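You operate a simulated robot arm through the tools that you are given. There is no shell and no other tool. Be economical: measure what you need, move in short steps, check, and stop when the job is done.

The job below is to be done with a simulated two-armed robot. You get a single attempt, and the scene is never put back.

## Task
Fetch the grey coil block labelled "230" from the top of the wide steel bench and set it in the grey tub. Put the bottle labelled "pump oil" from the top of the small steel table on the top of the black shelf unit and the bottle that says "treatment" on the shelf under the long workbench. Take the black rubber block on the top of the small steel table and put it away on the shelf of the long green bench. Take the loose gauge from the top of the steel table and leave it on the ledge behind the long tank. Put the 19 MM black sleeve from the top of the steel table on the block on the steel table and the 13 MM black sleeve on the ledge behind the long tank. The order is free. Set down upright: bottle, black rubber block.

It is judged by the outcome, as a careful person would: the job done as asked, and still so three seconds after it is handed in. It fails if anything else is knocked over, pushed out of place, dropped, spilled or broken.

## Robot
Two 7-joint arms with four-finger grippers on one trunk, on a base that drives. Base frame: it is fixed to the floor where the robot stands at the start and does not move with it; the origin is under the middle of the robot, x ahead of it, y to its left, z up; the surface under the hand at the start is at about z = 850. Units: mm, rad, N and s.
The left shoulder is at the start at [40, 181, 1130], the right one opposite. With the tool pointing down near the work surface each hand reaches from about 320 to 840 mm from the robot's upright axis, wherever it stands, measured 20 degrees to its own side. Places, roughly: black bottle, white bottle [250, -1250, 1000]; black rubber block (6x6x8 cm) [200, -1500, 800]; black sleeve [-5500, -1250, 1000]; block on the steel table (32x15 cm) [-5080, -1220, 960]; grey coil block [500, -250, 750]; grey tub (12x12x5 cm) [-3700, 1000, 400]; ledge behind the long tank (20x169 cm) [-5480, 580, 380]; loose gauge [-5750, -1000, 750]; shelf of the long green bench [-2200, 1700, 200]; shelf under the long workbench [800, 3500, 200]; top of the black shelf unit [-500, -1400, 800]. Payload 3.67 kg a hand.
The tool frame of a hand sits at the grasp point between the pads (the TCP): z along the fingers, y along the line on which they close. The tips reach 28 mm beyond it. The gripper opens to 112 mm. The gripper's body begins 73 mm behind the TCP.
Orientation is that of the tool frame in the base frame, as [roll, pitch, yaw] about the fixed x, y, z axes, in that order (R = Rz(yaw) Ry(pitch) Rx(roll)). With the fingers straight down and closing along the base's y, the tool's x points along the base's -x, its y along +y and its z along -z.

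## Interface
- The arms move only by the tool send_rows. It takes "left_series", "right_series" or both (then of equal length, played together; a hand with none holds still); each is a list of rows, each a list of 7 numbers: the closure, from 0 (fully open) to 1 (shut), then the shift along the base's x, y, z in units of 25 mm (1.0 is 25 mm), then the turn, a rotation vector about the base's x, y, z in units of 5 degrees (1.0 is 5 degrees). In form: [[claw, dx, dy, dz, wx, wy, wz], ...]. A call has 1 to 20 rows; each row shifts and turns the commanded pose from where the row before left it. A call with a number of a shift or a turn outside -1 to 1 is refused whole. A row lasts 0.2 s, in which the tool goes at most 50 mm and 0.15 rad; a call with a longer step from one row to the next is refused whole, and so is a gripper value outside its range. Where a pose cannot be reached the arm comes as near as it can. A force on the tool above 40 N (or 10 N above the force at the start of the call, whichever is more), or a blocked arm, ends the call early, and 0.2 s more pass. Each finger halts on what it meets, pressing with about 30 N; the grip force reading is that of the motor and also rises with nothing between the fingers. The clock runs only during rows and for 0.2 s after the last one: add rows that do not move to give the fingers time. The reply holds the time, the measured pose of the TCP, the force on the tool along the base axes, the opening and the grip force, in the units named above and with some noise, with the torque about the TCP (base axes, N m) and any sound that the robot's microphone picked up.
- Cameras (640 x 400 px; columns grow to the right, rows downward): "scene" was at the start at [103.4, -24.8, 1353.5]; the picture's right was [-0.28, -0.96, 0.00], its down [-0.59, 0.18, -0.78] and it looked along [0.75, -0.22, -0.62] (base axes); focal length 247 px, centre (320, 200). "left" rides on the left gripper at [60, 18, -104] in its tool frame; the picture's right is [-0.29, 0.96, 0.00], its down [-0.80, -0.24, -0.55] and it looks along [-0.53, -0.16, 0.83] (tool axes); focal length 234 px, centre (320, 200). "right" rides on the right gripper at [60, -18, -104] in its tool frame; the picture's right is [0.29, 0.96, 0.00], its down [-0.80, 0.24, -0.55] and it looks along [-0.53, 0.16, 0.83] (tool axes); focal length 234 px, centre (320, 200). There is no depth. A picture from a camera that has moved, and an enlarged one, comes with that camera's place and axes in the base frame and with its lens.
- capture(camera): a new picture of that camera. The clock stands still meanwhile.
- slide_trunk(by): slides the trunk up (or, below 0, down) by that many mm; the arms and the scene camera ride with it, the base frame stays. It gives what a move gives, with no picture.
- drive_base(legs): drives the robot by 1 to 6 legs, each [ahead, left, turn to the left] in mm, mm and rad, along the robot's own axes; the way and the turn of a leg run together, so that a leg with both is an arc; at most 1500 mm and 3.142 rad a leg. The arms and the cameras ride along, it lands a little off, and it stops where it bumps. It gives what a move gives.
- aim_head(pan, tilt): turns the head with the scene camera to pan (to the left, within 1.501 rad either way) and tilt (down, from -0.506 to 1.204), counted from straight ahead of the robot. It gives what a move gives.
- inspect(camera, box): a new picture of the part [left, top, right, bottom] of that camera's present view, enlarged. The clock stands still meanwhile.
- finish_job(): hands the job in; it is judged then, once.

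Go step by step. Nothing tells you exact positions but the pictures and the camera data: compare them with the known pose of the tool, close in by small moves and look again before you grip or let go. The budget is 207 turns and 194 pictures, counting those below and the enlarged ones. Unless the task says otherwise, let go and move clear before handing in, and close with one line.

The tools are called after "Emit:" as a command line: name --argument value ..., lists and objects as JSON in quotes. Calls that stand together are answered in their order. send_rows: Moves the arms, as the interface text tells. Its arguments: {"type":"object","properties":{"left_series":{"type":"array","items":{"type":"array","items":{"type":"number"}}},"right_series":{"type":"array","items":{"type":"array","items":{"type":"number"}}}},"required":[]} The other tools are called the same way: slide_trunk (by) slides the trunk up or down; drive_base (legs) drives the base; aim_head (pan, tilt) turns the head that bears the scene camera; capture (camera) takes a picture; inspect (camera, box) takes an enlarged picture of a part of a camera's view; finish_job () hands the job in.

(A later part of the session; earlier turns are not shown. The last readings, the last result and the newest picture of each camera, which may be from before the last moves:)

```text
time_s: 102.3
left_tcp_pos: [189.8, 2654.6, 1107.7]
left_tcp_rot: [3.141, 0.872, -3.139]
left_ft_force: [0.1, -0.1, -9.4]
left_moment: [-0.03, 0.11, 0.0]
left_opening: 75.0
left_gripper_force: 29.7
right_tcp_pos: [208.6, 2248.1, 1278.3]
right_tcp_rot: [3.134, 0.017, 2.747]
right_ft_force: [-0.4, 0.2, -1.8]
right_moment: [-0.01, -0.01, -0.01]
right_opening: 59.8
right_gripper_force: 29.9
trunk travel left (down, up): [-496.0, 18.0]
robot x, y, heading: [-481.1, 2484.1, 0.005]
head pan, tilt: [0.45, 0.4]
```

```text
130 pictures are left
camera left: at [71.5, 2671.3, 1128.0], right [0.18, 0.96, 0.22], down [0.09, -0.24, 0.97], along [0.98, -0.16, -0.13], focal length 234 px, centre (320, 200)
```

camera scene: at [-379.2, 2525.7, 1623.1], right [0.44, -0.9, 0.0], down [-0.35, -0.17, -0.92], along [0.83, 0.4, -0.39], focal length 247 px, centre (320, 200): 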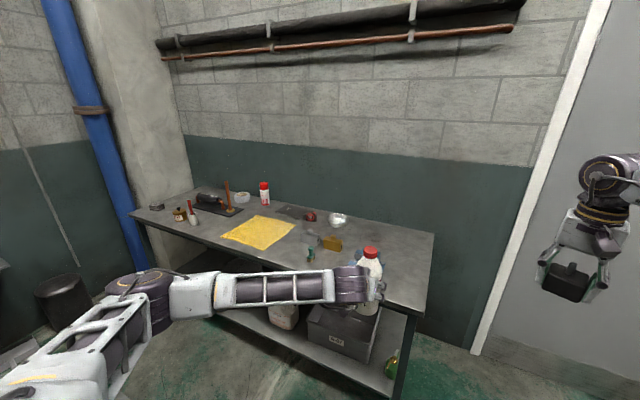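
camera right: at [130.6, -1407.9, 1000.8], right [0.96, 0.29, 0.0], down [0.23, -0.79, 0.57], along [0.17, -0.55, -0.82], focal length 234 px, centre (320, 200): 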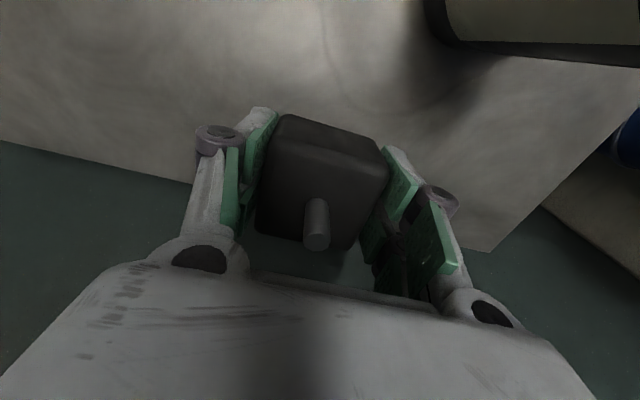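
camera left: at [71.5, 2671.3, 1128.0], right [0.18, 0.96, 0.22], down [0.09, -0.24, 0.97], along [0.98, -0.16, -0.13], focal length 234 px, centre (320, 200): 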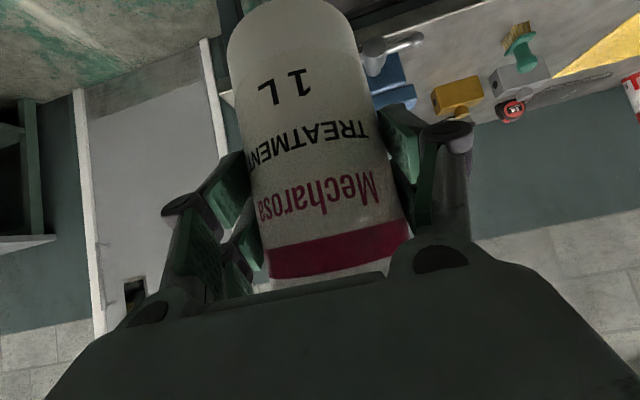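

Lowering the trunk in two steps, then looking.

Emit:
slide_trunk --by -250

Emit:
slide_trunk --by -240

Emit:
aim_head --pan 0.55 --tilt 0.35

Emit:
capture --camera "scene"

Emit:
capture --camera "left"

```text
time_s: 104.9
left_tcp_pos: [189.4, 2653.0, 858.0]
left_tcp_rot: [-3.141, 0.872, -3.138]
left_ft_force: [-0.3, -0.3, -9.9]
left_moment: [0.0, 0.1, 0.0]
left_opening: 74.8
left_gripper_force: 29.8
right_tcp_pos: [207.7, 2246.4, 1027.6]
right_tcp_rot: [3.133, 0.018, 2.748]
right_ft_force: [0.5, -0.4, -3.0]
right_moment: [-0.01, 0.01, 0.03]
right_opening: 59.9
right_gripper_force: 30.3
trunk travel left (down, up): [-246.0, 268.0]
robot x, y, heading: [-483.7, 2486.4, 0.009]
head pan, tilt: [0.45, 0.4]
```

```text
time_s: 107.4
left_tcp_pos: [189.9, 2652.6, 618.4]
left_tcp_rot: [-3.141, 0.871, -3.139]
left_ft_force: [0.5, -0.5, -9.7]
left_moment: [0.05, 0.15, -0.03]
left_opening: 74.8
left_gripper_force: 29.7
right_tcp_pos: [207.2, 2248.7, 787.8]
right_tcp_rot: [3.133, 0.018, 2.748]
right_ft_force: [-0.5, 0.2, -2.2]
right_moment: [-0.01, 0.02, 0.03]
right_opening: 59.8
right_gripper_force: 30.1
trunk travel left (down, up): [-6.0, 508.0]
robot x, y, heading: [-486.4, 2481.0, 0.007]
head pan, tilt: [0.45, 0.4]
```

```text
time_s: 108.0
left_tcp_pos: [188.9, 2654.8, 618.0]
left_tcp_rot: [3.141, 0.869, -3.139]
left_ft_force: [0.4, 0.5, -9.6]
left_moment: [-0.01, 0.1, 0.0]
left_opening: 74.5
left_gripper_force: 30.2
right_tcp_pos: [206.6, 2247.1, 787.1]
right_tcp_rot: [3.133, 0.02, 2.749]
right_ft_force: [0.8, -0.1, -1.9]
right_moment: [0.03, 0.03, 0.0]
right_opening: 59.9
right_gripper_force: 30.5
trunk travel left (down, up): [-6.0, 508.0]
robot x, y, heading: [-484.2, 2484.7, 0.009]
head pan, tilt: [0.55, 0.351]
```

```text
129 pictures are left
camera scene: at [-383.8, 2533.9, 1138.0], right [0.53, -0.85, 0.0], down [-0.29, -0.18, -0.94], along [0.8, 0.49, -0.35], focal length 247 px, centre (320, 200)
```

scene: 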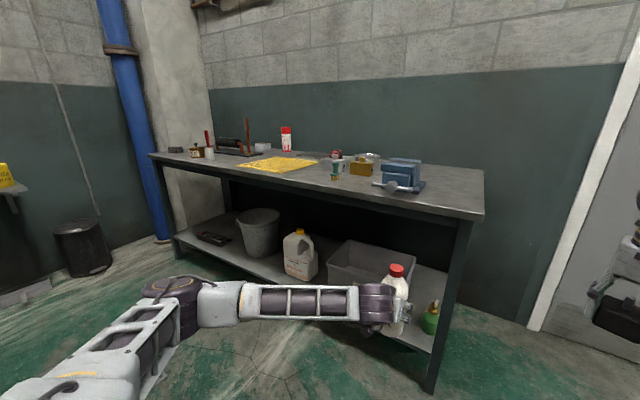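

```text
128 pictures are left
camera left: at [70.8, 2671.3, 638.4], right [0.18, 0.96, 0.22], down [0.09, -0.24, 0.97], along [0.98, -0.16, -0.13], focal length 234 px, centre (320, 200)
```

left: 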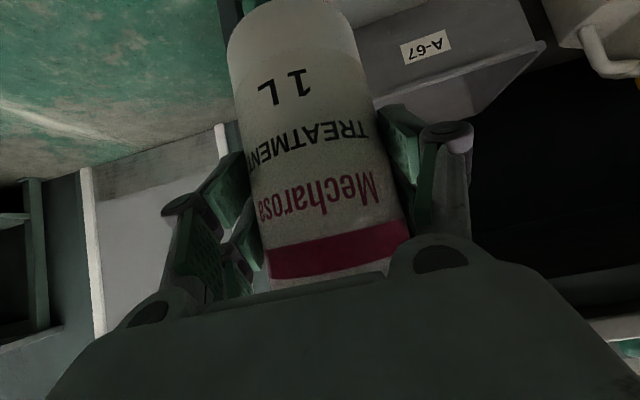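

On the shelf there are, from the far end, a tool, a bucket, a white jug and a crate. There's a gap between jug and bucket near y = 3425, so I drive opposite it and look closer.

Emit:
drive_base --legs '[[0, 770, -0.008]]'

Emit:
aim_head --pan 0.1 --tilt 0.5

Emit:
capture --camera "scene"

Emit:
capture --camera "right"

```text
time_s: 112.2
left_tcp_pos: [195.7, 3396.2, 617.7]
left_tcp_rot: [-3.14, 0.87, 3.128]
left_ft_force: [1.2, 0.2, -8.8]
left_moment: [0.0, 0.11, -0.02]
left_opening: 75.0
left_gripper_force: 30.1
right_tcp_pos: [206.4, 2989.8, 788.4]
right_tcp_rot: [3.134, 0.019, 2.731]
right_ft_force: [0.6, 0.2, -2.8]
right_moment: [0.02, -0.02, 0.0]
right_opening: 59.9
right_gripper_force: 29.4
trunk travel left (down, up): [-6.0, 508.0]
robot x, y, heading: [-480.9, 3240.2, -0.013]
head pan, tilt: [0.55, 0.351]
```

```text
time_s: 113.1
left_tcp_pos: [196.0, 3396.8, 617.2]
left_tcp_rot: [-3.141, 0.869, 3.127]
left_ft_force: [0.2, 0.6, -9.5]
left_moment: [0.04, 0.09, 0.03]
left_opening: 75.3
left_gripper_force: 29.5
right_tcp_pos: [206.6, 2989.7, 787.2]
right_tcp_rot: [3.132, 0.02, 2.732]
right_ft_force: [0.7, -0.1, -1.8]
right_moment: [0.02, 0.01, 0.0]
right_opening: 59.7
right_gripper_force: 29.7
trunk travel left (down, up): [-6.0, 508.0]
robot x, y, heading: [-481.8, 3240.5, -0.015]
head pan, tilt: [0.099, 0.499]
```

```text
127 pictures are left
camera scene: at [-368.8, 3247.9, 1124.4], right [0.09, -1.0, 0.0], down [-0.48, -0.04, -0.88], along [0.87, 0.08, -0.48], focal length 247 px, centre (320, 200)
```

scene: 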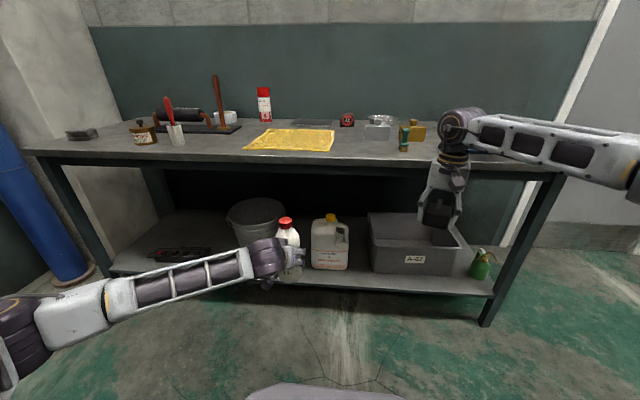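

```text
126 pictures are left
camera right: at [142.2, 2998.2, 891.5], right [0.12, 0.99, 0.0], down [0.81, -0.1, 0.57], along [0.57, -0.06, -0.82], focal length 234 px, centre (320, 200)
```

right: 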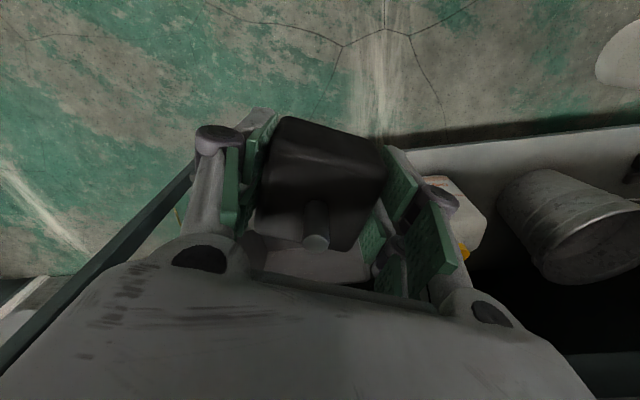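

There's free shelf in front and to the right of the bucket, around [555, 3530]. I move opposite it and test lowering the bottle in free air in front of the bench.

Emit:
drive_base --legs '[[0, 130, 0.013]]'

Emit:
send_rows --left_series '[[0.6, 0, 0, -1, 0, 0, 0], [0.6, 0, 0, -1, 0, 0, 0], [0.6, 0, 0, -1, 0, 0, 0], [0.6, 0, 0, -1, 0, 0, 0], [0.6, 0, 0, -1, 0, 0, 0], [0.6, 0, 0, -1, 0, 0, 0], [0.6, 0, 0, -1, 0, 0, 0], [0.6, 0, 0, -1, 0, 0, 0], [0.6, 0, 0, -1, 0, 0, 0], [0.6, 0, 0, -1, 0, 0, 0], [0.6, 0, 0, 0, 0, 0, 0]]'

Emit:
capture --camera "scene"

```text
time_s: 114.4
left_tcp_pos: [194.5, 3534.2, 621.3]
left_tcp_rot: [3.14, 0.872, 3.136]
left_ft_force: [0.1, -0.9, -8.6]
left_moment: [0.07, 0.15, 0.0]
left_opening: 74.8
left_gripper_force: 29.6
right_tcp_pos: [210.5, 3127.1, 789.2]
right_tcp_rot: [3.129, 0.021, 2.745]
right_ft_force: [-0.7, -0.4, -2.5]
right_moment: [0.05, 0.01, -0.04]
right_opening: 59.7
right_gripper_force: 29.6
trunk travel left (down, up): [-6.0, 508.0]
robot x, y, heading: [-477.3, 3373.4, 0.003]
head pan, tilt: [0.099, 0.499]
```

```text
time_s: 116.8
left_tcp_pos: [194.8, 3542.0, 451.2]
left_tcp_rot: [-3.13, 0.872, -3.132]
left_ft_force: [0.7, 0.3, -10.0]
left_moment: [0.02, 0.12, -0.01]
left_opening: 75.2
left_gripper_force: 30.1
left hand out of reach, approached as far as the arm can: row 7, 8, 9, 10
right_tcp_pos: [211.4, 3136.2, 790.7]
right_tcp_rot: [3.139, 0.023, 2.745]
right_ft_force: [-0.7, 1.0, -3.2]
right_moment: [0.01, 0.01, 0.0]
right_opening: 59.9
right_gripper_force: 30.0
trunk travel left (down, up): [-6.0, 508.0]
robot x, y, heading: [-484.0, 3373.2, -0.0]
head pan, tilt: [0.099, 0.499]
```

```text
125 pictures are left
camera scene: at [-367.3, 3366.8, 1126.3], right [0.1, -0.99, -0.01], down [-0.48, -0.04, -0.88], along [0.87, 0.09, -0.48], focal length 247 px, centre (320, 200)
```

scene: 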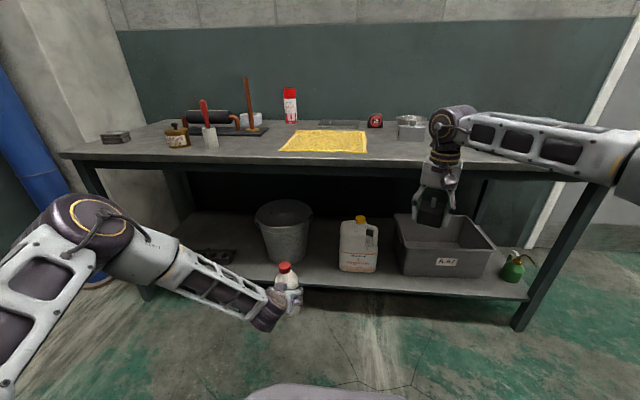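

The low reach needs the hand nearer the shoulder, and the robot closer to the bench. I retract and raise the right hand with the block, and bring the left hand in and down.

Emit:
send_rows --right_series '[[0.75, -0.97, 0, 0.7, 0, 0, 0], [0.75, -0.97, 0, 0.7, 0, 0, 0], [0.75, -0.97, 0, 0.7, 0, 0, 0], [0.75, -0.97, 0, 0.7, 0, 0, 0], [0.75, -0.97, 0, 0.7, 0, 0, 0], [0.75, -0.97, 0, 0.7, 0, 0, 0], [0.75, -0.97, 0, 0.7, 0, 0, 0], [0.75, -0.97, 0, 0.7, 0, 0, 0], [0.75, -0.97, 0, 0.7, 0, 0, 0], [0.75, -0.97, 0, 0.7, 0, 0, 0], [0.75, -0.97, 0, 0.7, 0, 0, 0], [0.75, -0.97, 0, 0.7, 0, 0, 0], [0.75, 0, 0, 0, 0, 0, 0]]' --left_series '[[0.6, -1, 0, 0, 0, 0, 0], [0.6, -1, 0, 0, 0, 0, 0], [0.6, -1, 0, 0, 0, 0, 0], [0.6, -1, 0, 0, 0, 0, 0], [0.6, -1, 0, 0, 0, 0, 0], [0.6, -1, 0, 0, 0, 0, 0], [0.6, -1, 0, -1, 0, 0, 0], [0.6, 0, 0, -1, 0, 0, 0], [0.6, 0, 0, -1, 0, 0, 0], [0.6, 0, 0, -1, 0, 0, 0], [0.6, 0, 0, -1, 0, 0, 0], [0.6, 0, 0, -0.6, 0, 0, 0], [0.6, 0, 0, 0, 0, 0, 0]]'

Emit:
capture --camera "scene"

```text
time_s: 119.6
left_tcp_pos: [195.1, 3542.3, 452.1]
left_tcp_rot: [-3.129, 0.872, -3.133]
left_ft_force: [0.6, 0.0, -10.1]
left_moment: [-0.01, 0.09, 0.01]
left_opening: 74.9
left_gripper_force: 29.8
left hand out of reach, approached as far as the arm can: row 1, 2, 3, 4, 5, 6, 7, 8, 9, 10, 11, 12
right_tcp_pos: [-76.8, 3134.8, 1001.3]
right_tcp_rot: [3.14, 0.022, 2.745]
right_ft_force: [0.6, -0.6, -2.0]
right_moment: [0.0, -0.02, -0.03]
right_opening: 59.7
right_gripper_force: 30.0
trunk travel left (down, up): [-6.0, 508.0]
robot x, y, heading: [-477.1, 3368.0, 0.0]
head pan, tilt: [0.099, 0.499]
```

```text
124 pictures are left
camera scene: at [-367.3, 3366.9, 1126.3], right [0.1, -0.99, -0.01], down [-0.48, -0.04, -0.88], along [0.87, 0.09, -0.48], focal length 247 px, centre (320, 200)
```

scene: 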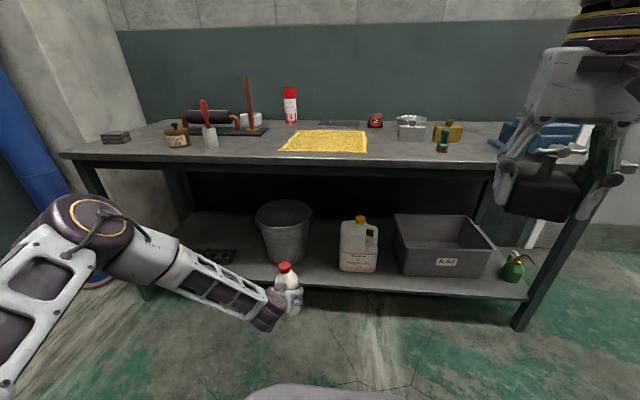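

The left wrist seems to be at a joint limit. Turning the hand inward (clockwise) should align it with the forearm, so I try that and then lower.

Emit:
send_rows --left_series '[[0.6, 0, 0, 0.5, 0, 0, -1], [0.6, 0, 0, 0, 0, 0, -1], [0.6, 0, 0, 0, 0, 0, -1], [0.6, 0, 0, 0, 0, 0, -1], [0.6, 0, 0, 0, 0, 0, -1], [0.6, 0, 0, 0, 0, 0, -1], [0.6, -1, 0, -0.5, 0, 0, 0], [0.6, -1, 0, -0.5, 0, 0, 0], [0.6, -1, 0, -0.5, 0, 0, 0], [0.6, -1, 0, -0.5, 0, 0, 0], [0.6, 0, 0, 0, 0, 0, 0]]'

Emit:
capture --camera "scene"

```text
time_s: 122.0
left_tcp_pos: [126.6, 3534.3, 450.0]
left_tcp_rot: [-3.126, 0.867, 2.827]
left_ft_force: [2.3, 1.3, -5.4]
left_moment: [0.06, 0.27, -0.06]
left_opening: 74.7
left_gripper_force: 30.3
left hand out of reach, approached as far as the arm can: row 1, 2, 3, 9, 10
right_tcp_pos: [-78.8, 3133.6, 1000.3]
right_tcp_rot: [3.138, 0.025, 2.748]
right_ft_force: [-1.7, 1.0, -2.2]
right_moment: [0.06, 0.01, 0.01]
right_opening: 59.7
right_gripper_force: 29.6
trunk travel left (down, up): [-6.0, 508.0]
robot x, y, heading: [-477.3, 3367.7, 0.0]
head pan, tilt: [0.099, 0.499]
```

```text
123 pictures are left
camera scene: at [-368.6, 3366.0, 1126.4], right [0.1, -0.99, -0.01], down [-0.48, -0.04, -0.88], along [0.87, 0.09, -0.48], focal length 247 px, centre (320, 200)
```

scene: 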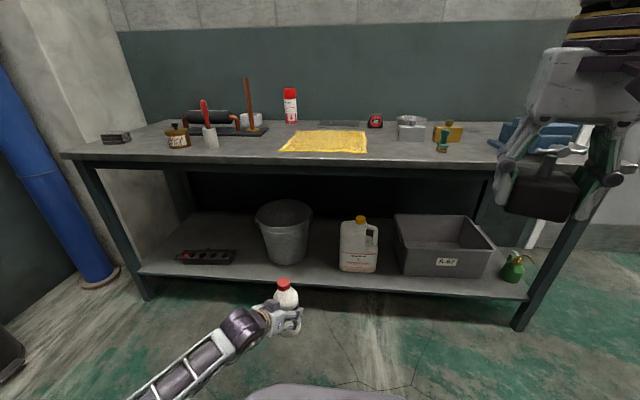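

The elbow swung into a lower posture. I try lowering from here.

Emit:
send_rows --left_series '[[0.6, 0, 0, 0, 0, 0, 0], [0.6, 0, 0, -1, 0, 0, 0], [0.6, 0, 0, -1, 0, 0, 0], [0.6, 0, 0, -1, 0, 0, 0], [0.6, 0, 0, -1, 0, 0, 0], [0.6, 0, 0, 0, 0, 0, 0]]'

Emit:
aim_head --pan 0.3 --tilt 0.9

Emit:
capture --camera "scene"

Emit:
capture --camera "left"

```text
time_s: 123.4
left_tcp_pos: [120.3, 3544.2, 375.2]
left_tcp_rot: [-3.12, 0.861, 2.827]
left_ft_force: [0.8, 1.2, -10.3]
left_moment: [0.05, 0.14, 0.01]
left_opening: 74.9
left_gripper_force: 30.0
left hand out of reach, approached as far as the arm can: row 3, 4
right_tcp_pos: [-77.7, 3135.4, 1002.2]
right_tcp_rot: [3.138, 0.024, 2.746]
right_ft_force: [-0.1, -0.2, -2.8]
right_moment: [-0.02, 0.0, -0.01]
right_opening: 59.7
right_gripper_force: 29.7
trunk travel left (down, up): [-6.0, 508.0]
robot x, y, heading: [-482.3, 3368.5, -0.003]
head pan, tilt: [0.099, 0.499]
```

```text
time_s: 124.3
left_tcp_pos: [120.4, 3544.1, 375.7]
left_tcp_rot: [-3.12, 0.86, 2.825]
left_ft_force: [-0.4, 0.8, -10.8]
left_moment: [0.05, 0.12, -0.01]
left_opening: 74.9
left_gripper_force: 29.8
right_tcp_pos: [-77.3, 3134.7, 1001.9]
right_tcp_rot: [3.14, 0.024, 2.745]
right_ft_force: [-0.6, 1.2, -2.8]
right_moment: [-0.01, 0.03, -0.01]
right_opening: 59.6
right_gripper_force: 30.3
trunk travel left (down, up): [-6.0, 508.0]
robot x, y, heading: [-475.3, 3369.6, 0.002]
head pan, tilt: [0.3, 0.901]
```

```text
122 pictures are left
camera scene: at [-386.3, 3380.7, 1092.7], right [0.3, -0.96, -0.01], down [-0.75, -0.22, -0.62], along [0.59, 0.19, -0.78], focal length 247 px, centre (320, 200)
```

scene: 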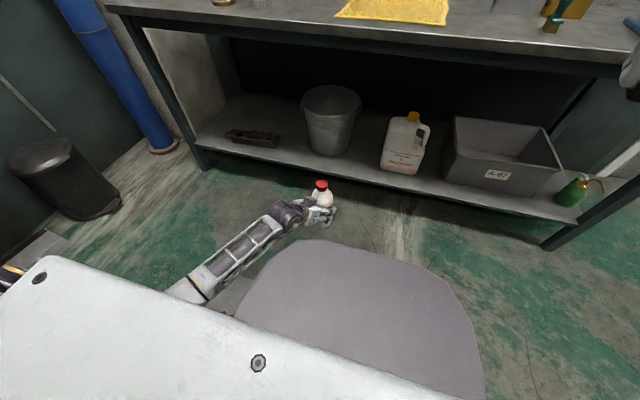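

```text
121 pictures are left
camera left: at [15.1, 3600.4, 397.2], right [0.49, 0.85, 0.2], down [0.02, -0.25, 0.97], along [0.87, -0.47, -0.14], focal length 234 px, centre (320, 200)
```

left: 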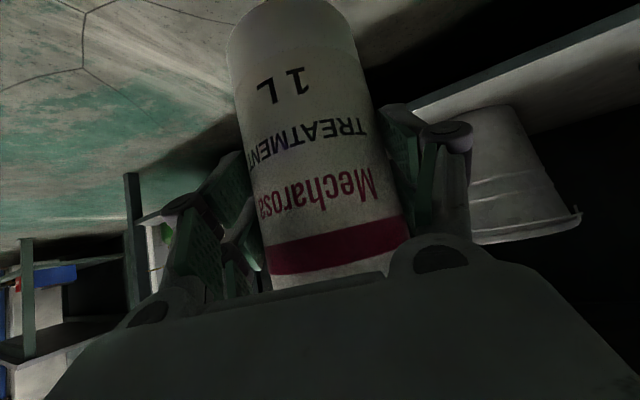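

Consistent with a reach sphere of about 650 mm about the shoulder: I pull the hand in more, then lower.

Emit:
send_rows --left_series '[[0.6, -1, 0, 0, 0, 0, 0], [0.6, -1, 0, 0, 0, 0, 0], [0.6, -1, 0, 0, 0, 0, 0], [0.6, -1, 0, 0, 0, 0, 0], [0.6, -0.5, 0, -0.8, 0, 0, 0], [0.6, 0, 0, -0.8, 0, 0, 0], [0.6, 0, 0, -0.8, 0, 0, 0], [0.6, 0, 0, 0, 0, 0, 0]]'

Emit:
capture --camera "scene"

```text
time_s: 126.1
left_tcp_pos: [34.0, 3583.1, 319.8]
left_tcp_rot: [-3.114, 0.859, 2.829]
left_ft_force: [-0.5, -0.4, -10.4]
left_moment: [0.02, 0.08, 0.0]
left_opening: 75.0
left_gripper_force: 30.0
left hand out of reach, approached as far as the arm can: row 1, 2, 3, 4, 5, 6, 7
right_tcp_pos: [-77.1, 3133.3, 1000.8]
right_tcp_rot: [-3.141, 0.024, 2.746]
right_ft_force: [0.0, -0.4, -3.2]
right_moment: [0.02, 0.02, 0.02]
right_opening: 59.7
right_gripper_force: 30.4
trunk travel left (down, up): [-6.0, 508.0]
robot x, y, heading: [-481.6, 3370.3, -0.003]
head pan, tilt: [0.3, 0.901]
```

```text
120 pictures are left
camera scene: at [-386.4, 3381.0, 1092.6], right [0.3, -0.96, -0.01], down [-0.75, -0.23, -0.62], along [0.59, 0.19, -0.78], focal length 247 px, centre (320, 200)
```

scene: 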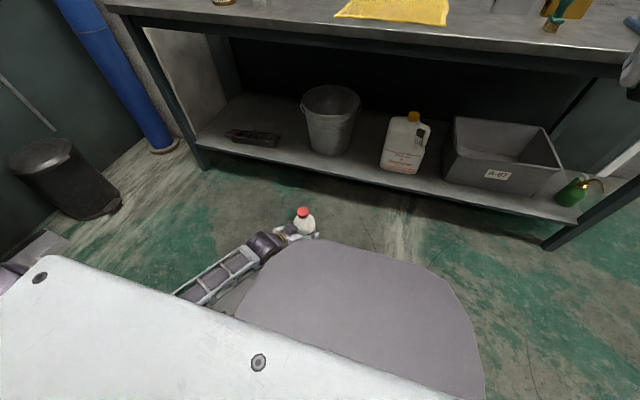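

Emit:
send_rows --left_series '[[0.6, -0.8, -0.7, 0, 0, 0, 0], [0.6, -0.8, -0.7, 0, 0, 0, 0], [0.6, 0, 0, -0.7, 0, 0, 0], [0.6, 0, 0, -0.7, 0, 0, 0], [0.6, 0, 0, 0, 0, 0, 0]]'

Emit:
capture --camera "left"

Emit:
inspect --camera "scene" --box '[220, 80, 460, 230]'

```text
time_s: 127.3
left_tcp_pos: [34.7, 3585.5, 302.2]
left_tcp_rot: [-3.112, 0.861, 2.831]
left_ft_force: [0.3, -0.1, -9.9]
left_moment: [0.06, 0.11, 0.06]
left_opening: 75.0
left_gripper_force: 30.5
left hand out of reach, approached as far as the arm can: row 1, 2, 3, 4
right_tcp_pos: [-78.1, 3134.0, 1001.1]
right_tcp_rot: [3.14, 0.024, 2.746]
right_ft_force: [-0.7, 0.4, -2.2]
right_moment: [0.0, 0.02, 0.03]
right_opening: 59.9
right_gripper_force: 30.0
trunk travel left (down, up): [-6.0, 508.0]
robot x, y, heading: [-478.9, 3370.4, -0.001]
head pan, tilt: [0.3, 0.901]
```

```text
119 pictures are left
camera left: at [-70.5, 3641.0, 323.3], right [0.49, 0.85, 0.2], down [0.02, -0.24, 0.97], along [0.87, -0.47, -0.14], focal length 234 px, centre (320, 200)
```

left: 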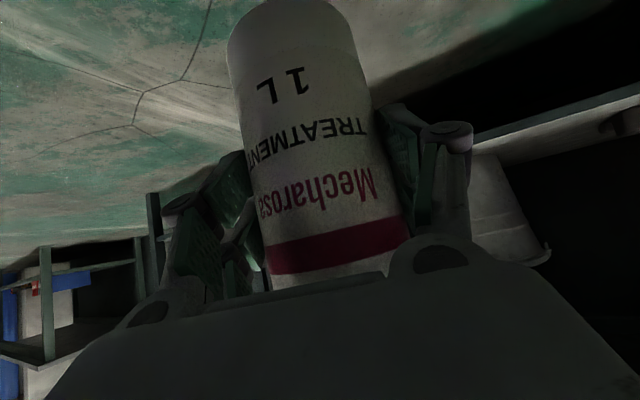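

```text
2.67 times, centred on (340, 155) of scene
camera zoom: at [-386.5, 3380.8, 1092.6], right [0.3, -0.96, -0.01], down [-0.75, -0.23, -0.62], along [0.59, 0.19, -0.78], focal length 659 px, centre (267, 320)
```

zoom: 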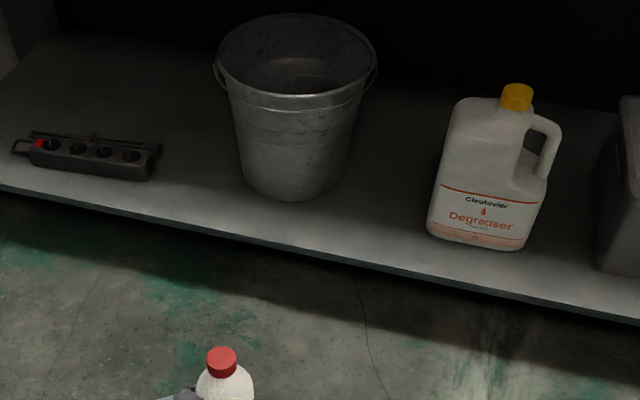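

The bottle is now low enough. The free spot is about [550, 3460], between the jug and the bucket, and the shelf's front edge is at x = 480. I move closer but stay in front of the edge to compare heights.

Emit:
drive_base --legs '[[0, -125, 0], [340, 0, 0]]'

Emit:
capture --camera "scene"

Emit:
capture --camera "left"

```text
time_s: 130.5
left_tcp_pos: [377.6, 3459.3, 299.0]
left_tcp_rot: [-3.108, 0.858, 2.834]
left_ft_force: [-0.2, 0.6, -10.2]
left_moment: [0.01, 0.1, 0.0]
left_opening: 74.8
left_gripper_force: 30.0
right_tcp_pos: [265.7, 3008.8, 999.7]
right_tcp_rot: [3.142, 0.022, 2.745]
right_ft_force: [1.4, -0.4, -2.0]
right_moment: [0.01, 0.05, -0.01]
right_opening: 59.9
right_gripper_force: 30.3
trunk travel left (down, up): [-6.0, 508.0]
robot x, y, heading: [-136.8, 3246.2, 0.006]
head pan, tilt: [0.3, 0.901]
```

```text
117 pictures are left
camera scene: at [-42.9, 3266.5, 1090.5], right [0.3, -0.95, 0.0], down [-0.75, -0.23, -0.62], along [0.59, 0.18, -0.78], focal length 247 px, centre (320, 200)
```

scene: 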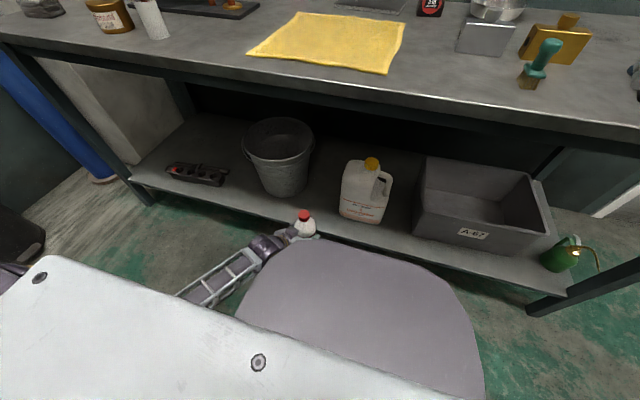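

```text
116 pictures are left
camera left: at [271.6, 3515.2, 320.8], right [0.49, 0.85, 0.2], down [0.02, -0.24, 0.97], along [0.87, -0.47, -0.14], focal length 234 px, centre (320, 200)
```

left: 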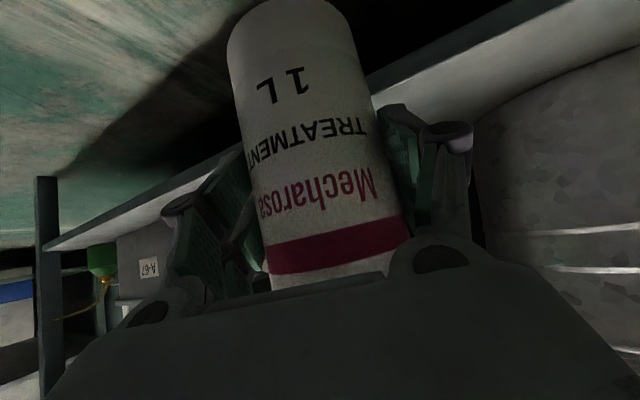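

Shelf surface is about z = 205 and the bottle bottom about 220. I add a little height and drive in.

Emit:
slide_trunk --by 14

Emit:
drive_base --legs '[[172, 0, -0.006]]'

Emit:
capture --camera "scene"

Emit:
capture --camera "left"

```text
time_s: 131.1
left_tcp_pos: [376.6, 3459.7, 311.9]
left_tcp_rot: [-3.111, 0.857, 2.833]
left_ft_force: [-1.1, -0.2, -9.6]
left_moment: [0.07, 0.07, -0.03]
left_opening: 74.8
left_gripper_force: 29.8
right_tcp_pos: [265.2, 3009.5, 1011.5]
right_tcp_rot: [-3.141, 0.025, 2.746]
right_ft_force: [0.0, -0.3, -2.8]
right_moment: [0.04, 0.02, 0.03]
right_opening: 59.8
right_gripper_force: 30.0
trunk travel left (down, up): [-20.0, 494.0]
robot x, y, heading: [-138.7, 3244.4, -0.004]
head pan, tilt: [0.3, 0.901]
```

```text
time_s: 132.6
left_tcp_pos: [549.5, 3454.4, 312.5]
left_tcp_rot: [-3.11, 0.856, 2.825]
left_ft_force: [-0.2, -0.4, -10.2]
left_moment: [0.05, 0.08, -0.01]
left_opening: 74.9
left_gripper_force: 30.0
right_tcp_pos: [435.5, 3003.6, 1013.4]
right_tcp_rot: [-3.14, 0.024, 2.738]
right_ft_force: [0.0, -0.1, -2.8]
right_moment: [-0.01, 0.08, -0.02]
right_opening: 59.8
right_gripper_force: 29.8
trunk travel left (down, up): [-20.0, 494.0]
robot x, y, heading: [32.9, 3241.9, -0.007]
head pan, tilt: [0.3, 0.901]
```

```text
115 pictures are left
camera scene: at [129.0, 3265.1, 1103.7], right [0.29, -0.96, 0.0], down [-0.75, -0.23, -0.62], along [0.59, 0.18, -0.78], focal length 247 px, centre (320, 200)
```

scene: 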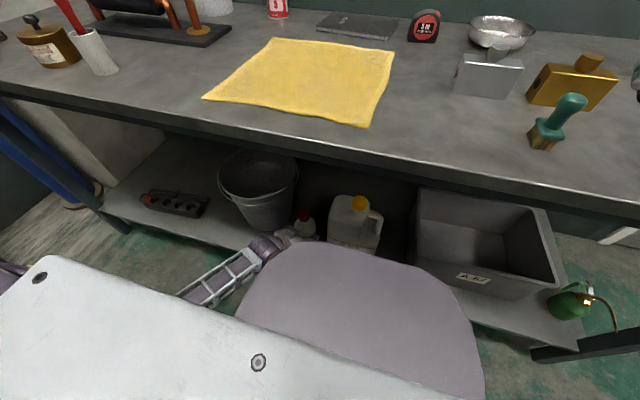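

```text
114 pictures are left
camera left: at [445.1, 3511.3, 333.7], right [0.5, 0.84, 0.2], down [0.02, -0.24, 0.97], along [0.87, -0.48, -0.14], focal length 234 px, centre (320, 200)
```

left: 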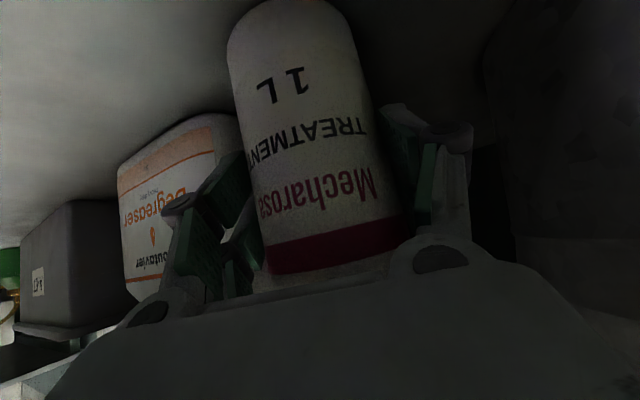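

The bottle is over the shelf, clear of the jug and bucket. I lower by trunk until contact.

Emit:
slide_trunk --by -18

```text
time_s: 133.2
left_tcp_pos: [552.4, 3452.5, 299.7]
left_tcp_rot: [-3.114, 0.868, 2.82]
left_ft_force: [8.9, -5.8, 19.2]
left_moment: [0.35, -0.8, -0.31]
left_opening: 74.9
left_gripper_force: 29.8
right_tcp_pos: [432.8, 3003.7, 995.8]
right_tcp_rot: [3.138, 0.025, 2.738]
right_ft_force: [0.0, 0.2, -2.2]
right_moment: [0.02, 0.03, -0.08]
right_opening: 59.7
right_gripper_force: 29.8
trunk travel left (down, up): [-2.0, 512.0]
robot x, y, heading: [36.9, 3242.7, -0.007]
head pan, tilt: [0.3, 0.901]
```

It touches down. I open and back the base out along the finger direction.

Emit:
send_rows --left_series '[[0.5, 0, 0, 0, 0, 0, 0], [0.3, 0, 0, 0, 0, 0, 0], [0.1, 0, 0, 0, 0, 0, 0], [0.05, 0, 0, 0, 0, 0, 0], [0.05, 0, 0, 0, 0, 0, 0]]'

Emit:
capture --camera "left"

```text
time_s: 134.4
left_tcp_pos: [549.7, 3454.1, 295.2]
left_tcp_rot: [-3.113, 0.859, 2.823]
left_ft_force: [0.3, -0.4, 1.2]
left_moment: [0.01, -0.01, 0.0]
left_opening: 106.4
left_gripper_force: 0.0
right_tcp_pos: [433.6, 3006.1, 996.3]
right_tcp_rot: [3.14, 0.024, 2.738]
right_ft_force: [-0.5, 0.4, -2.4]
right_moment: [0.01, 0.01, -0.01]
right_opening: 59.8
right_gripper_force: 30.4
trunk travel left (down, up): [-2.0, 512.0]
robot x, y, heading: [35.3, 3243.2, -0.006]
head pan, tilt: [0.3, 0.901]
```

```text
113 pictures are left
camera left: at [444.5, 3511.3, 317.4], right [0.5, 0.84, 0.2], down [0.02, -0.24, 0.97], along [0.87, -0.48, -0.14], focal length 234 px, centre (320, 200)
```

left: 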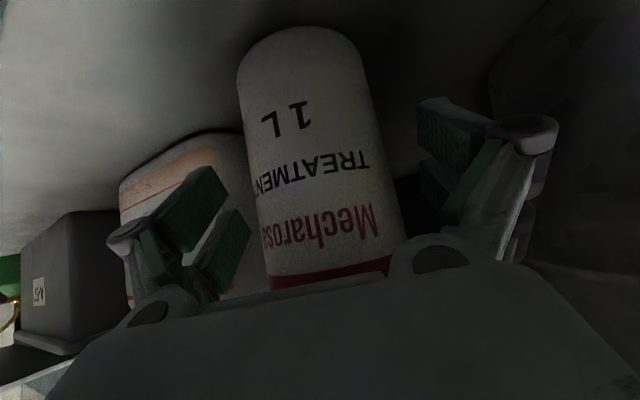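

Emit:
drive_base --legs '[[-142, 46, 0], [-450, 0, 0]]'

Emit:
capture --camera "scene"

```text
time_s: 138.2
left_tcp_pos: [-40.4, 3505.3, 296.9]
left_tcp_rot: [-3.112, 0.859, 2.824]
left_ft_force: [0.1, 0.1, -1.0]
left_moment: [0.0, -0.01, -0.04]
left_opening: 106.5
left_gripper_force: 0.0
right_tcp_pos: [-157.2, 3055.6, 997.1]
right_tcp_rot: [3.139, 0.024, 2.735]
right_ft_force: [-0.6, 0.4, -2.9]
right_moment: [-0.04, 0.01, 0.01]
right_opening: 59.8
right_gripper_force: 30.4
trunk travel left (down, up): [-2.0, 512.0]
robot x, y, heading: [-555.2, 3298.5, -0.006]
head pan, tilt: [0.3, 0.901]
```

```text
112 pictures are left
camera scene: at [-463.4, 3316.6, 1087.0], right [0.29, -0.96, 0.0], down [-0.75, -0.23, -0.62], along [0.59, 0.18, -0.78], focal length 247 px, centre (320, 200)
```

scene: 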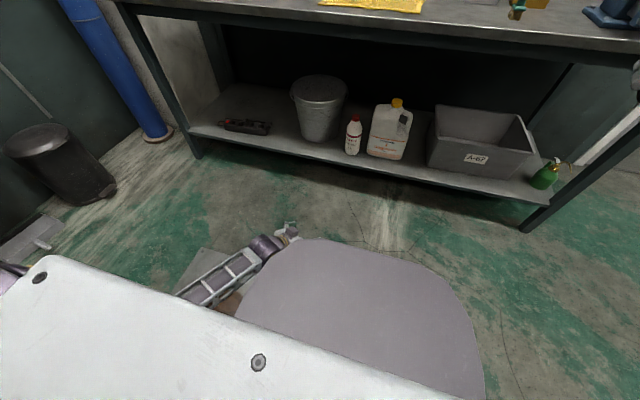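

The treatment bottle stands on the shelf between bucket and jug. I raise the trunk and straighten the left hand to point down again.

Emit:
slide_trunk --by 300

Emit:
send_rows --left_series '[[0, 0, 0, 1, 0, 0, 0.9], [0, 0, 0, 1, 0, 0, 0.9], [0, 0, 0, 1, 0, 0, 0.9], [0, 0, 0, 1, 0, 0, 0.9], [0, 0, 0, 1, 0, 1, 0], [0, 0, 0, 1, 0, 1, 0], [0, 0, 0, 1, 0, 1, 0], [0, 0, 0, 1, 0, 1, 0], [0, 0, 0, 1, 0, 1, 0], [0, 0, 0, 1, 0, 1, 0], [0, 0, 0, 1, 0, 1, 0], [0, 0, 0, 1, 0, 1, 0], [0, 0, 0, 1, 0, 1, 0], [0, 0, 0, 1, 0, 0.9, 0], [0, 0, 0, 1, 0, 0, 0], [0, 0, 0, 1, 0, 0, 0], [0, 0, 0, 1, 0, 0, 0], [0, 0, 0, 1, 0, 0, 0]]'

Emit:
aim_head --pan 0 --tilt 0.5

Emit:
capture --camera "scene"

```text
time_s: 141.2
left_tcp_pos: [-40.4, 3505.5, 594.6]
left_tcp_rot: [-3.111, 0.858, 2.823]
left_ft_force: [0.8, 0.5, -0.3]
left_moment: [0.02, -0.03, 0.0]
left_opening: 106.4
left_gripper_force: 0.1
right_tcp_pos: [-156.9, 3056.2, 1295.2]
right_tcp_rot: [3.141, 0.022, 2.737]
right_ft_force: [-0.4, 0.0, -2.1]
right_moment: [0.0, 0.01, -0.02]
right_opening: 59.8
right_gripper_force: 30.3
trunk travel left (down, up): [-302.0, 212.0]
robot x, y, heading: [-558.2, 3297.1, -0.012]
head pan, tilt: [0.3, 0.901]
```

```text
time_s: 145.0
left_tcp_pos: [-79.0, 3590.2, 964.7]
left_tcp_rot: [-3.004, -0.009, 3.089]
left_ft_force: [0.0, 0.9, -0.4]
left_moment: [0.01, 0.01, 0.02]
left_opening: 111.9
left_gripper_force: 0.0
left hand out of reach, approached as far as the arm can: row 1, 2, 3, 4
right_tcp_pos: [-156.8, 3056.3, 1294.9]
right_tcp_rot: [3.14, 0.024, 2.737]
right_ft_force: [-0.6, -0.4, -3.0]
right_moment: [0.0, -0.02, -0.01]
right_opening: 59.7
right_gripper_force: 29.7
trunk travel left (down, up): [-302.0, 212.0]
robot x, y, heading: [-556.1, 3295.2, -0.009]
head pan, tilt: [0.3, 0.901]
```

```text
time_s: 145.8
left_tcp_pos: [-78.5, 3589.3, 963.5]
left_tcp_rot: [-3.004, -0.012, 3.086]
left_ft_force: [0.6, 0.4, -0.3]
left_moment: [0.01, 0.02, 0.0]
left_opening: 112.1
left_gripper_force: 0.1
right_tcp_pos: [-155.9, 3056.6, 1294.9]
right_tcp_rot: [3.139, 0.025, 2.735]
right_ft_force: [0.7, -0.1, -2.2]
right_moment: [0.02, 0.02, -0.02]
right_opening: 60.0
right_gripper_force: 29.9
trunk travel left (down, up): [-302.0, 212.0]
robot x, y, heading: [-554.3, 3292.1, -0.007]
head pan, tilt: [0.0, 0.499]
```

```text
111 pictures are left
camera scene: at [-444.1, 3294.2, 1419.5], right [-0.01, -1.0, 0.0], down [-0.48, 0.0, -0.88], along [0.88, -0.01, -0.48], focal length 247 px, centre (320, 200)
```

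scene: 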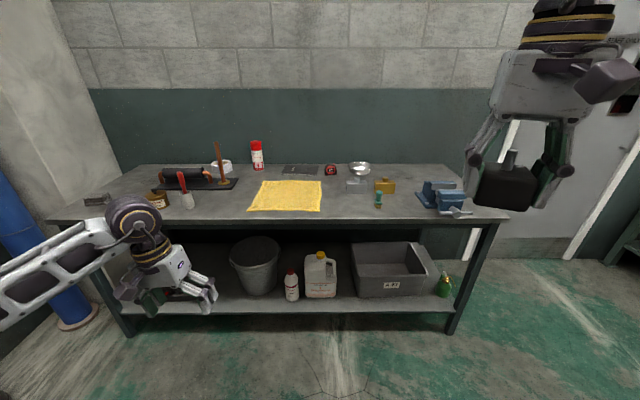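

Now I travel back to the wide bench for the "230" coil block, correcting the left hand's tilt on the way.

Emit:
send_rows --left_series '[[0, 0, 0, 1, 0.8, 0, 0.3], [0, 0, 0, 1, 0.77, 0, 0.3], [0, 0, 0, 1, 0, 0, 0], [0, 0, 0, 0, 0, 0, 0]]'

Emit:
drive_base --legs '[[0, -1500, 0.007], [0, -1500, 0], [0, -600, 0]]'

Emit:
capture --camera "scene"

```text
time_s: 146.8
left_tcp_pos: [-80.0, 3587.9, 1038.3]
left_tcp_rot: [-3.138, -0.018, 3.141]
left_ft_force: [0.2, 0.5, -0.8]
left_moment: [0.03, 0.0, 0.02]
left_opening: 111.8
left_gripper_force: 0.1
right_tcp_pos: [-156.3, 3055.9, 1294.9]
right_tcp_rot: [3.139, 0.025, 2.737]
right_ft_force: [-0.1, -0.2, -3.4]
right_moment: [0.03, 0.05, 0.03]
right_opening: 59.8
right_gripper_force: 30.2
trunk travel left (down, up): [-302.0, 212.0]
robot x, y, heading: [-555.2, 3292.1, -0.009]
head pan, tilt: [0.0, 0.499]
```

```text
time_s: 164.6
left_tcp_pos: [-54.7, 52.5, 1038.9]
left_tcp_rot: [-3.14, -0.015, -3.114]
left_ft_force: [0.4, 0.5, 0.2]
left_moment: [-0.03, 0.01, 0.04]
left_opening: 111.9
left_gripper_force: 0.1
right_tcp_pos: [-116.7, -481.2, 1295.4]
right_tcp_rot: [3.14, 0.024, 2.764]
right_ft_force: [-0.2, -0.2, -2.8]
right_moment: [0.01, 0.02, -0.01]
right_opening: 60.2
right_gripper_force: 30.6
trunk travel left (down, up): [-302.0, 212.0]
robot x, y, heading: [-520.4, -250.4, 0.02]
head pan, tilt: [0.0, 0.499]
```

```text
110 pictures are left
camera scene: at [-411.6, -251.4, 1419.6], right [0.02, -1.0, 0.0], down [-0.48, -0.01, -0.88], along [0.88, 0.02, -0.48], focal length 247 px, centre (320, 200)
```

scene: 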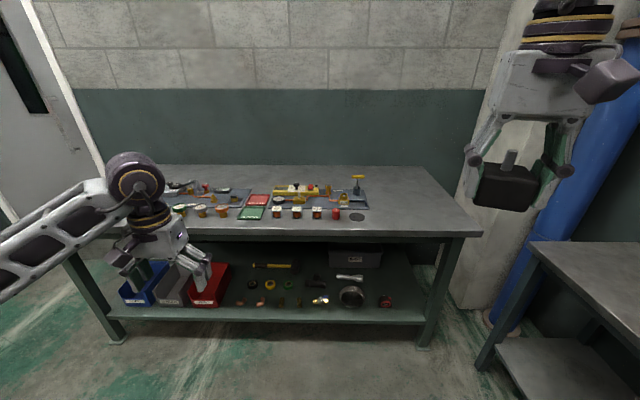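

Emit:
drive_base --legs '[[0, -130, -0.02], [500, 0, 0]]'

Emit:
send_rows --left_series '[[0.3, 0, -0.9, 0, 0, 0, 0], [0.3, 0, -0.9, 0, 0, 0, 0], [0.3, 0, -0.9, 0, 0, 0, 0], [0.3, 0, -0.9, 0, 0, 0, 0], [0.3, 0, -0.9, 0, 0, 0, 0], [0.3, 0, -0.9, 0, 0, 0, 0], [0.3, 0, 0, 0, 0, 0, 0]]'

Emit:
capture --camera "left"

```text
time_s: 168.6
left_tcp_pos: [460.1, -88.5, 1039.8]
left_tcp_rot: [-3.137, -0.016, -3.136]
left_ft_force: [0.6, 0.2, -0.5]
left_moment: [-0.03, 0.05, 0.01]
left_opening: 112.2
left_gripper_force: 0.1
right_tcp_pos: [386.5, -620.6, 1294.4]
right_tcp_rot: [3.139, 0.024, 2.745]
right_ft_force: [-0.1, -0.2, -1.5]
right_moment: [0.02, 0.01, 0.01]
right_opening: 59.8
right_gripper_force: 29.8
trunk travel left (down, up): [-302.0, 212.0]
robot x, y, heading: [-14.2, -382.7, -0.003]
head pan, tilt: [0.0, 0.499]
```

```text
time_s: 170.2
left_tcp_pos: [461.3, -223.7, 1039.1]
left_tcp_rot: [-3.14, -0.013, -3.135]
left_ft_force: [0.4, 0.5, -0.4]
left_moment: [0.02, 0.01, 0.02]
left_opening: 78.4
left_gripper_force: 0.1
right_tcp_pos: [387.4, -619.5, 1295.5]
right_tcp_rot: [-3.142, 0.025, 2.742]
right_ft_force: [0.3, 0.2, -2.2]
right_moment: [0.0, 0.01, 0.0]
right_opening: 59.8
right_gripper_force: 30.3
trunk travel left (down, up): [-302.0, 212.0]
robot x, y, heading: [-11.8, -383.0, -0.002]
head pan, tilt: [0.0, 0.499]
```

```text
109 pictures are left
camera left: at [401.8, -206.0, 1143.3], right [0.28, 0.96, -0.01], down [0.81, -0.23, 0.54], along [0.52, -0.16, -0.84], focal length 234 px, centre (320, 200)
```

left: 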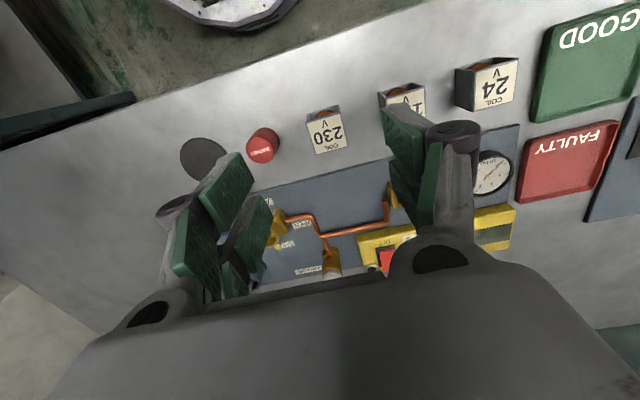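

The coil block is confirmed at [479, -222]. I centre over it, descend and grip.

Emit:
send_rows --left_series '[[0.4, 0.75, 0.06, 0, 0, 0, 0], [0.4, 0, 0, -1, 0, 0, 0], [0.4, 0, 0, -1, 0, 0, 0], [0.4, 0, 0, -1, 0, 0, 0], [0.4, 0, 0, -1, 0, 0, 0], [0.4, 0, 0, 0, 0, 0, 0]]'

Emit:
capture --camera "left"

```text
time_s: 171.6
left_tcp_pos: [479.1, -222.3, 937.9]
left_tcp_rot: [-3.141, -0.014, -3.136]
left_ft_force: [-0.1, 0.8, 0.1]
left_moment: [0.04, 0.0, 0.01]
left_opening: 67.4
left_gripper_force: 0.0
right_tcp_pos: [386.2, -620.3, 1293.8]
right_tcp_rot: [3.14, 0.024, 2.742]
right_ft_force: [-0.8, -0.6, -3.0]
right_moment: [-0.01, 0.04, 0.04]
right_opening: 59.9
right_gripper_force: 29.5
trunk travel left (down, up): [-302.0, 212.0]
robot x, y, heading: [-11.4, -383.5, -0.002]
head pan, tilt: [0.0, 0.499]
```

```text
108 pictures are left
camera left: at [420.8, -205.0, 1042.2], right [0.28, 0.96, -0.01], down [0.81, -0.23, 0.54], along [0.52, -0.16, -0.84], focal length 234 px, centre (320, 200)
```

left: 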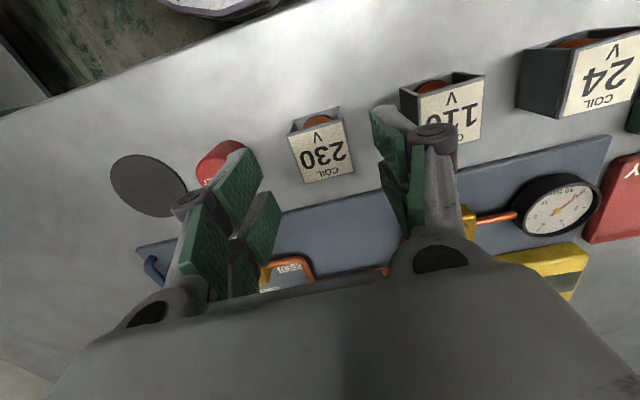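

Emit:
send_rows --left_series '[[0.4, 0, 0, -0.8, 0, 0, 0], [0.4, 0, 0, -0.8, 0, 0, 0], [0.4, 0, 0, -0.5, 0, 0, 0], [0.4, 0, 0, 0, 0, 0, 0], [0.6, 0, 0, 0, 0, 0, 0], [0.85, 0, 0, 0, 0, 0, 0], [0.85, 0, 0, 0, 0, 0, 0], [0.85, 0, 0, 0, 0, 0, 0]]'

Emit:
capture --camera "left"

```text
time_s: 173.3
left_tcp_pos: [479.0, -221.4, 886.6]
left_tcp_rot: [-3.14, -0.013, -3.137]
left_ft_force: [0.7, -0.6, -0.4]
left_moment: [-0.03, 0.03, 0.04]
left_opening: 39.6
left_gripper_force: 30.1
right_tcp_pos: [386.6, -620.8, 1294.9]
right_tcp_rot: [3.14, 0.023, 2.742]
right_ft_force: [-0.3, -0.6, -2.2]
right_moment: [0.02, 0.02, 0.03]
right_opening: 59.7
right_gripper_force: 29.5
trunk travel left (down, up): [-302.0, 212.0]
robot x, y, heading: [-13.2, -382.0, -0.002]
head pan, tilt: [0.0, 0.499]
```

```text
107 pictures are left
camera left: at [420.2, -203.7, 990.9], right [0.28, 0.96, -0.01], down [0.81, -0.23, 0.54], along [0.52, -0.16, -0.84], focal length 234 px, centre (320, 200)
```

left: 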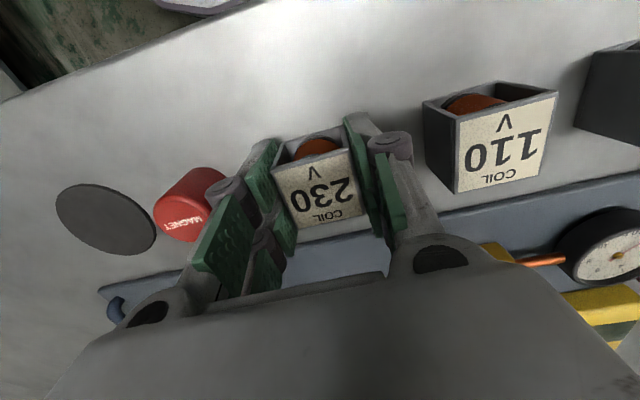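

Coil gripped. I lift, back away from the bench and turn to look toward the green bench.

Emit:
send_rows --left_series '[[0.85, 0, 0, 0.6, 0, 0, 0], [0.85, 0, 0, 1, 0, 0, 0], [0.85, 0, 0, 1, 0, 0, 0], [0.85, 0, 0, 1, 0, 0, 0], [0.85, 0, 0, 1, 0, 0, 0], [0.85, 0, 0, 1, 0, 0, 0], [0.85, 0, 0, 1, 0, 0, 0], [0.85, 0, 0, 0, 0, 0, 0]]'

Emit:
drive_base --legs '[[-560, 0, 0], [0, 250, 0], [0, 0, 2.3]]'

Emit:
capture --camera "scene"

Emit:
capture --camera "left"

```text
time_s: 175.2
left_tcp_pos: [479.4, -221.6, 1051.8]
left_tcp_rot: [-3.14, -0.015, -3.134]
left_ft_force: [-0.7, 0.6, -1.7]
left_moment: [0.0, 0.01, -0.01]
left_opening: 39.7
left_gripper_force: 30.4
right_tcp_pos: [387.4, -619.1, 1294.9]
right_tcp_rot: [3.141, 0.024, 2.742]
right_ft_force: [0.2, -0.5, -1.9]
right_moment: [-0.01, 0.04, 0.02]
right_opening: 59.7
right_gripper_force: 29.9
trunk travel left (down, up): [-302.0, 212.0]
robot x, y, heading: [-14.8, -383.8, -0.002]
head pan, tilt: [0.0, 0.499]
```

```text
time_s: 186.1
left_tcp_pos: [-1048.8, 94.4, 1051.6]
left_tcp_rot: [-3.14, -0.016, -0.771]
left_ft_force: [0.7, -0.1, -2.0]
left_moment: [0.0, -0.01, -0.01]
left_opening: 39.6
left_gripper_force: 30.2
right_tcp_pos: [-704.6, 314.2, 1294.7]
right_tcp_rot: [3.141, 0.025, -1.175]
right_ft_force: [0.1, -0.2, -1.8]
right_moment: [-0.03, -0.03, 0.04]
right_opening: 59.9
right_gripper_force: 29.9
trunk travel left (down, up): [-302.0, 212.0]
robot x, y, heading: [-585.1, -135.8, 2.36]
head pan, tilt: [0.0, 0.499]
```

```text
106 pictures are left
camera scene: at [-663.0, -57.3, 1419.6], right [0.7, 0.71, 0.0], down [0.34, -0.34, -0.88], along [-0.62, 0.62, -0.48], focal length 247 px, centre (320, 200)
```

scene: 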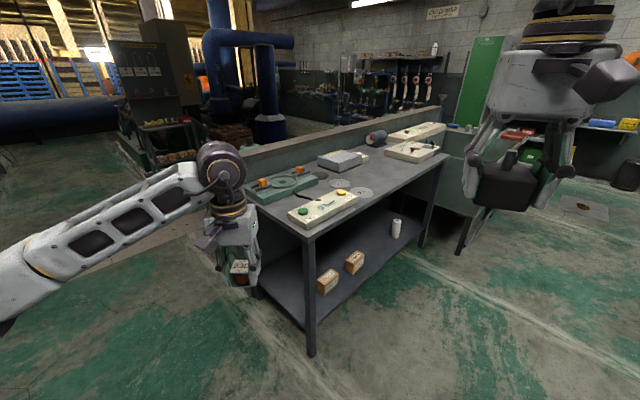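

```text
105 pictures are left
camera left: at [-1019.5, 41.2, 1155.9], right [-0.87, -0.48, -0.01], down [-0.41, 0.73, 0.54], along [-0.26, 0.48, -0.84], focal length 234 px, centre (320, 200)
```

left: 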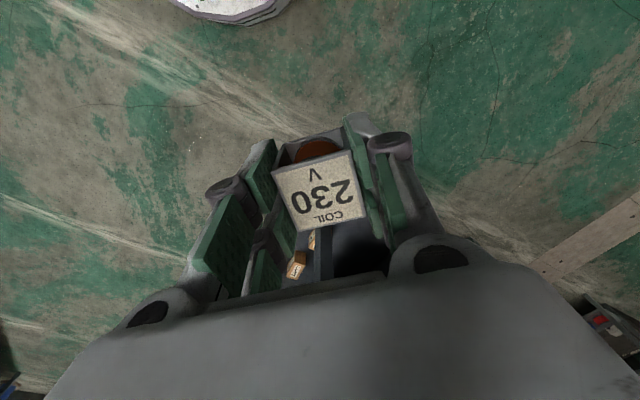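

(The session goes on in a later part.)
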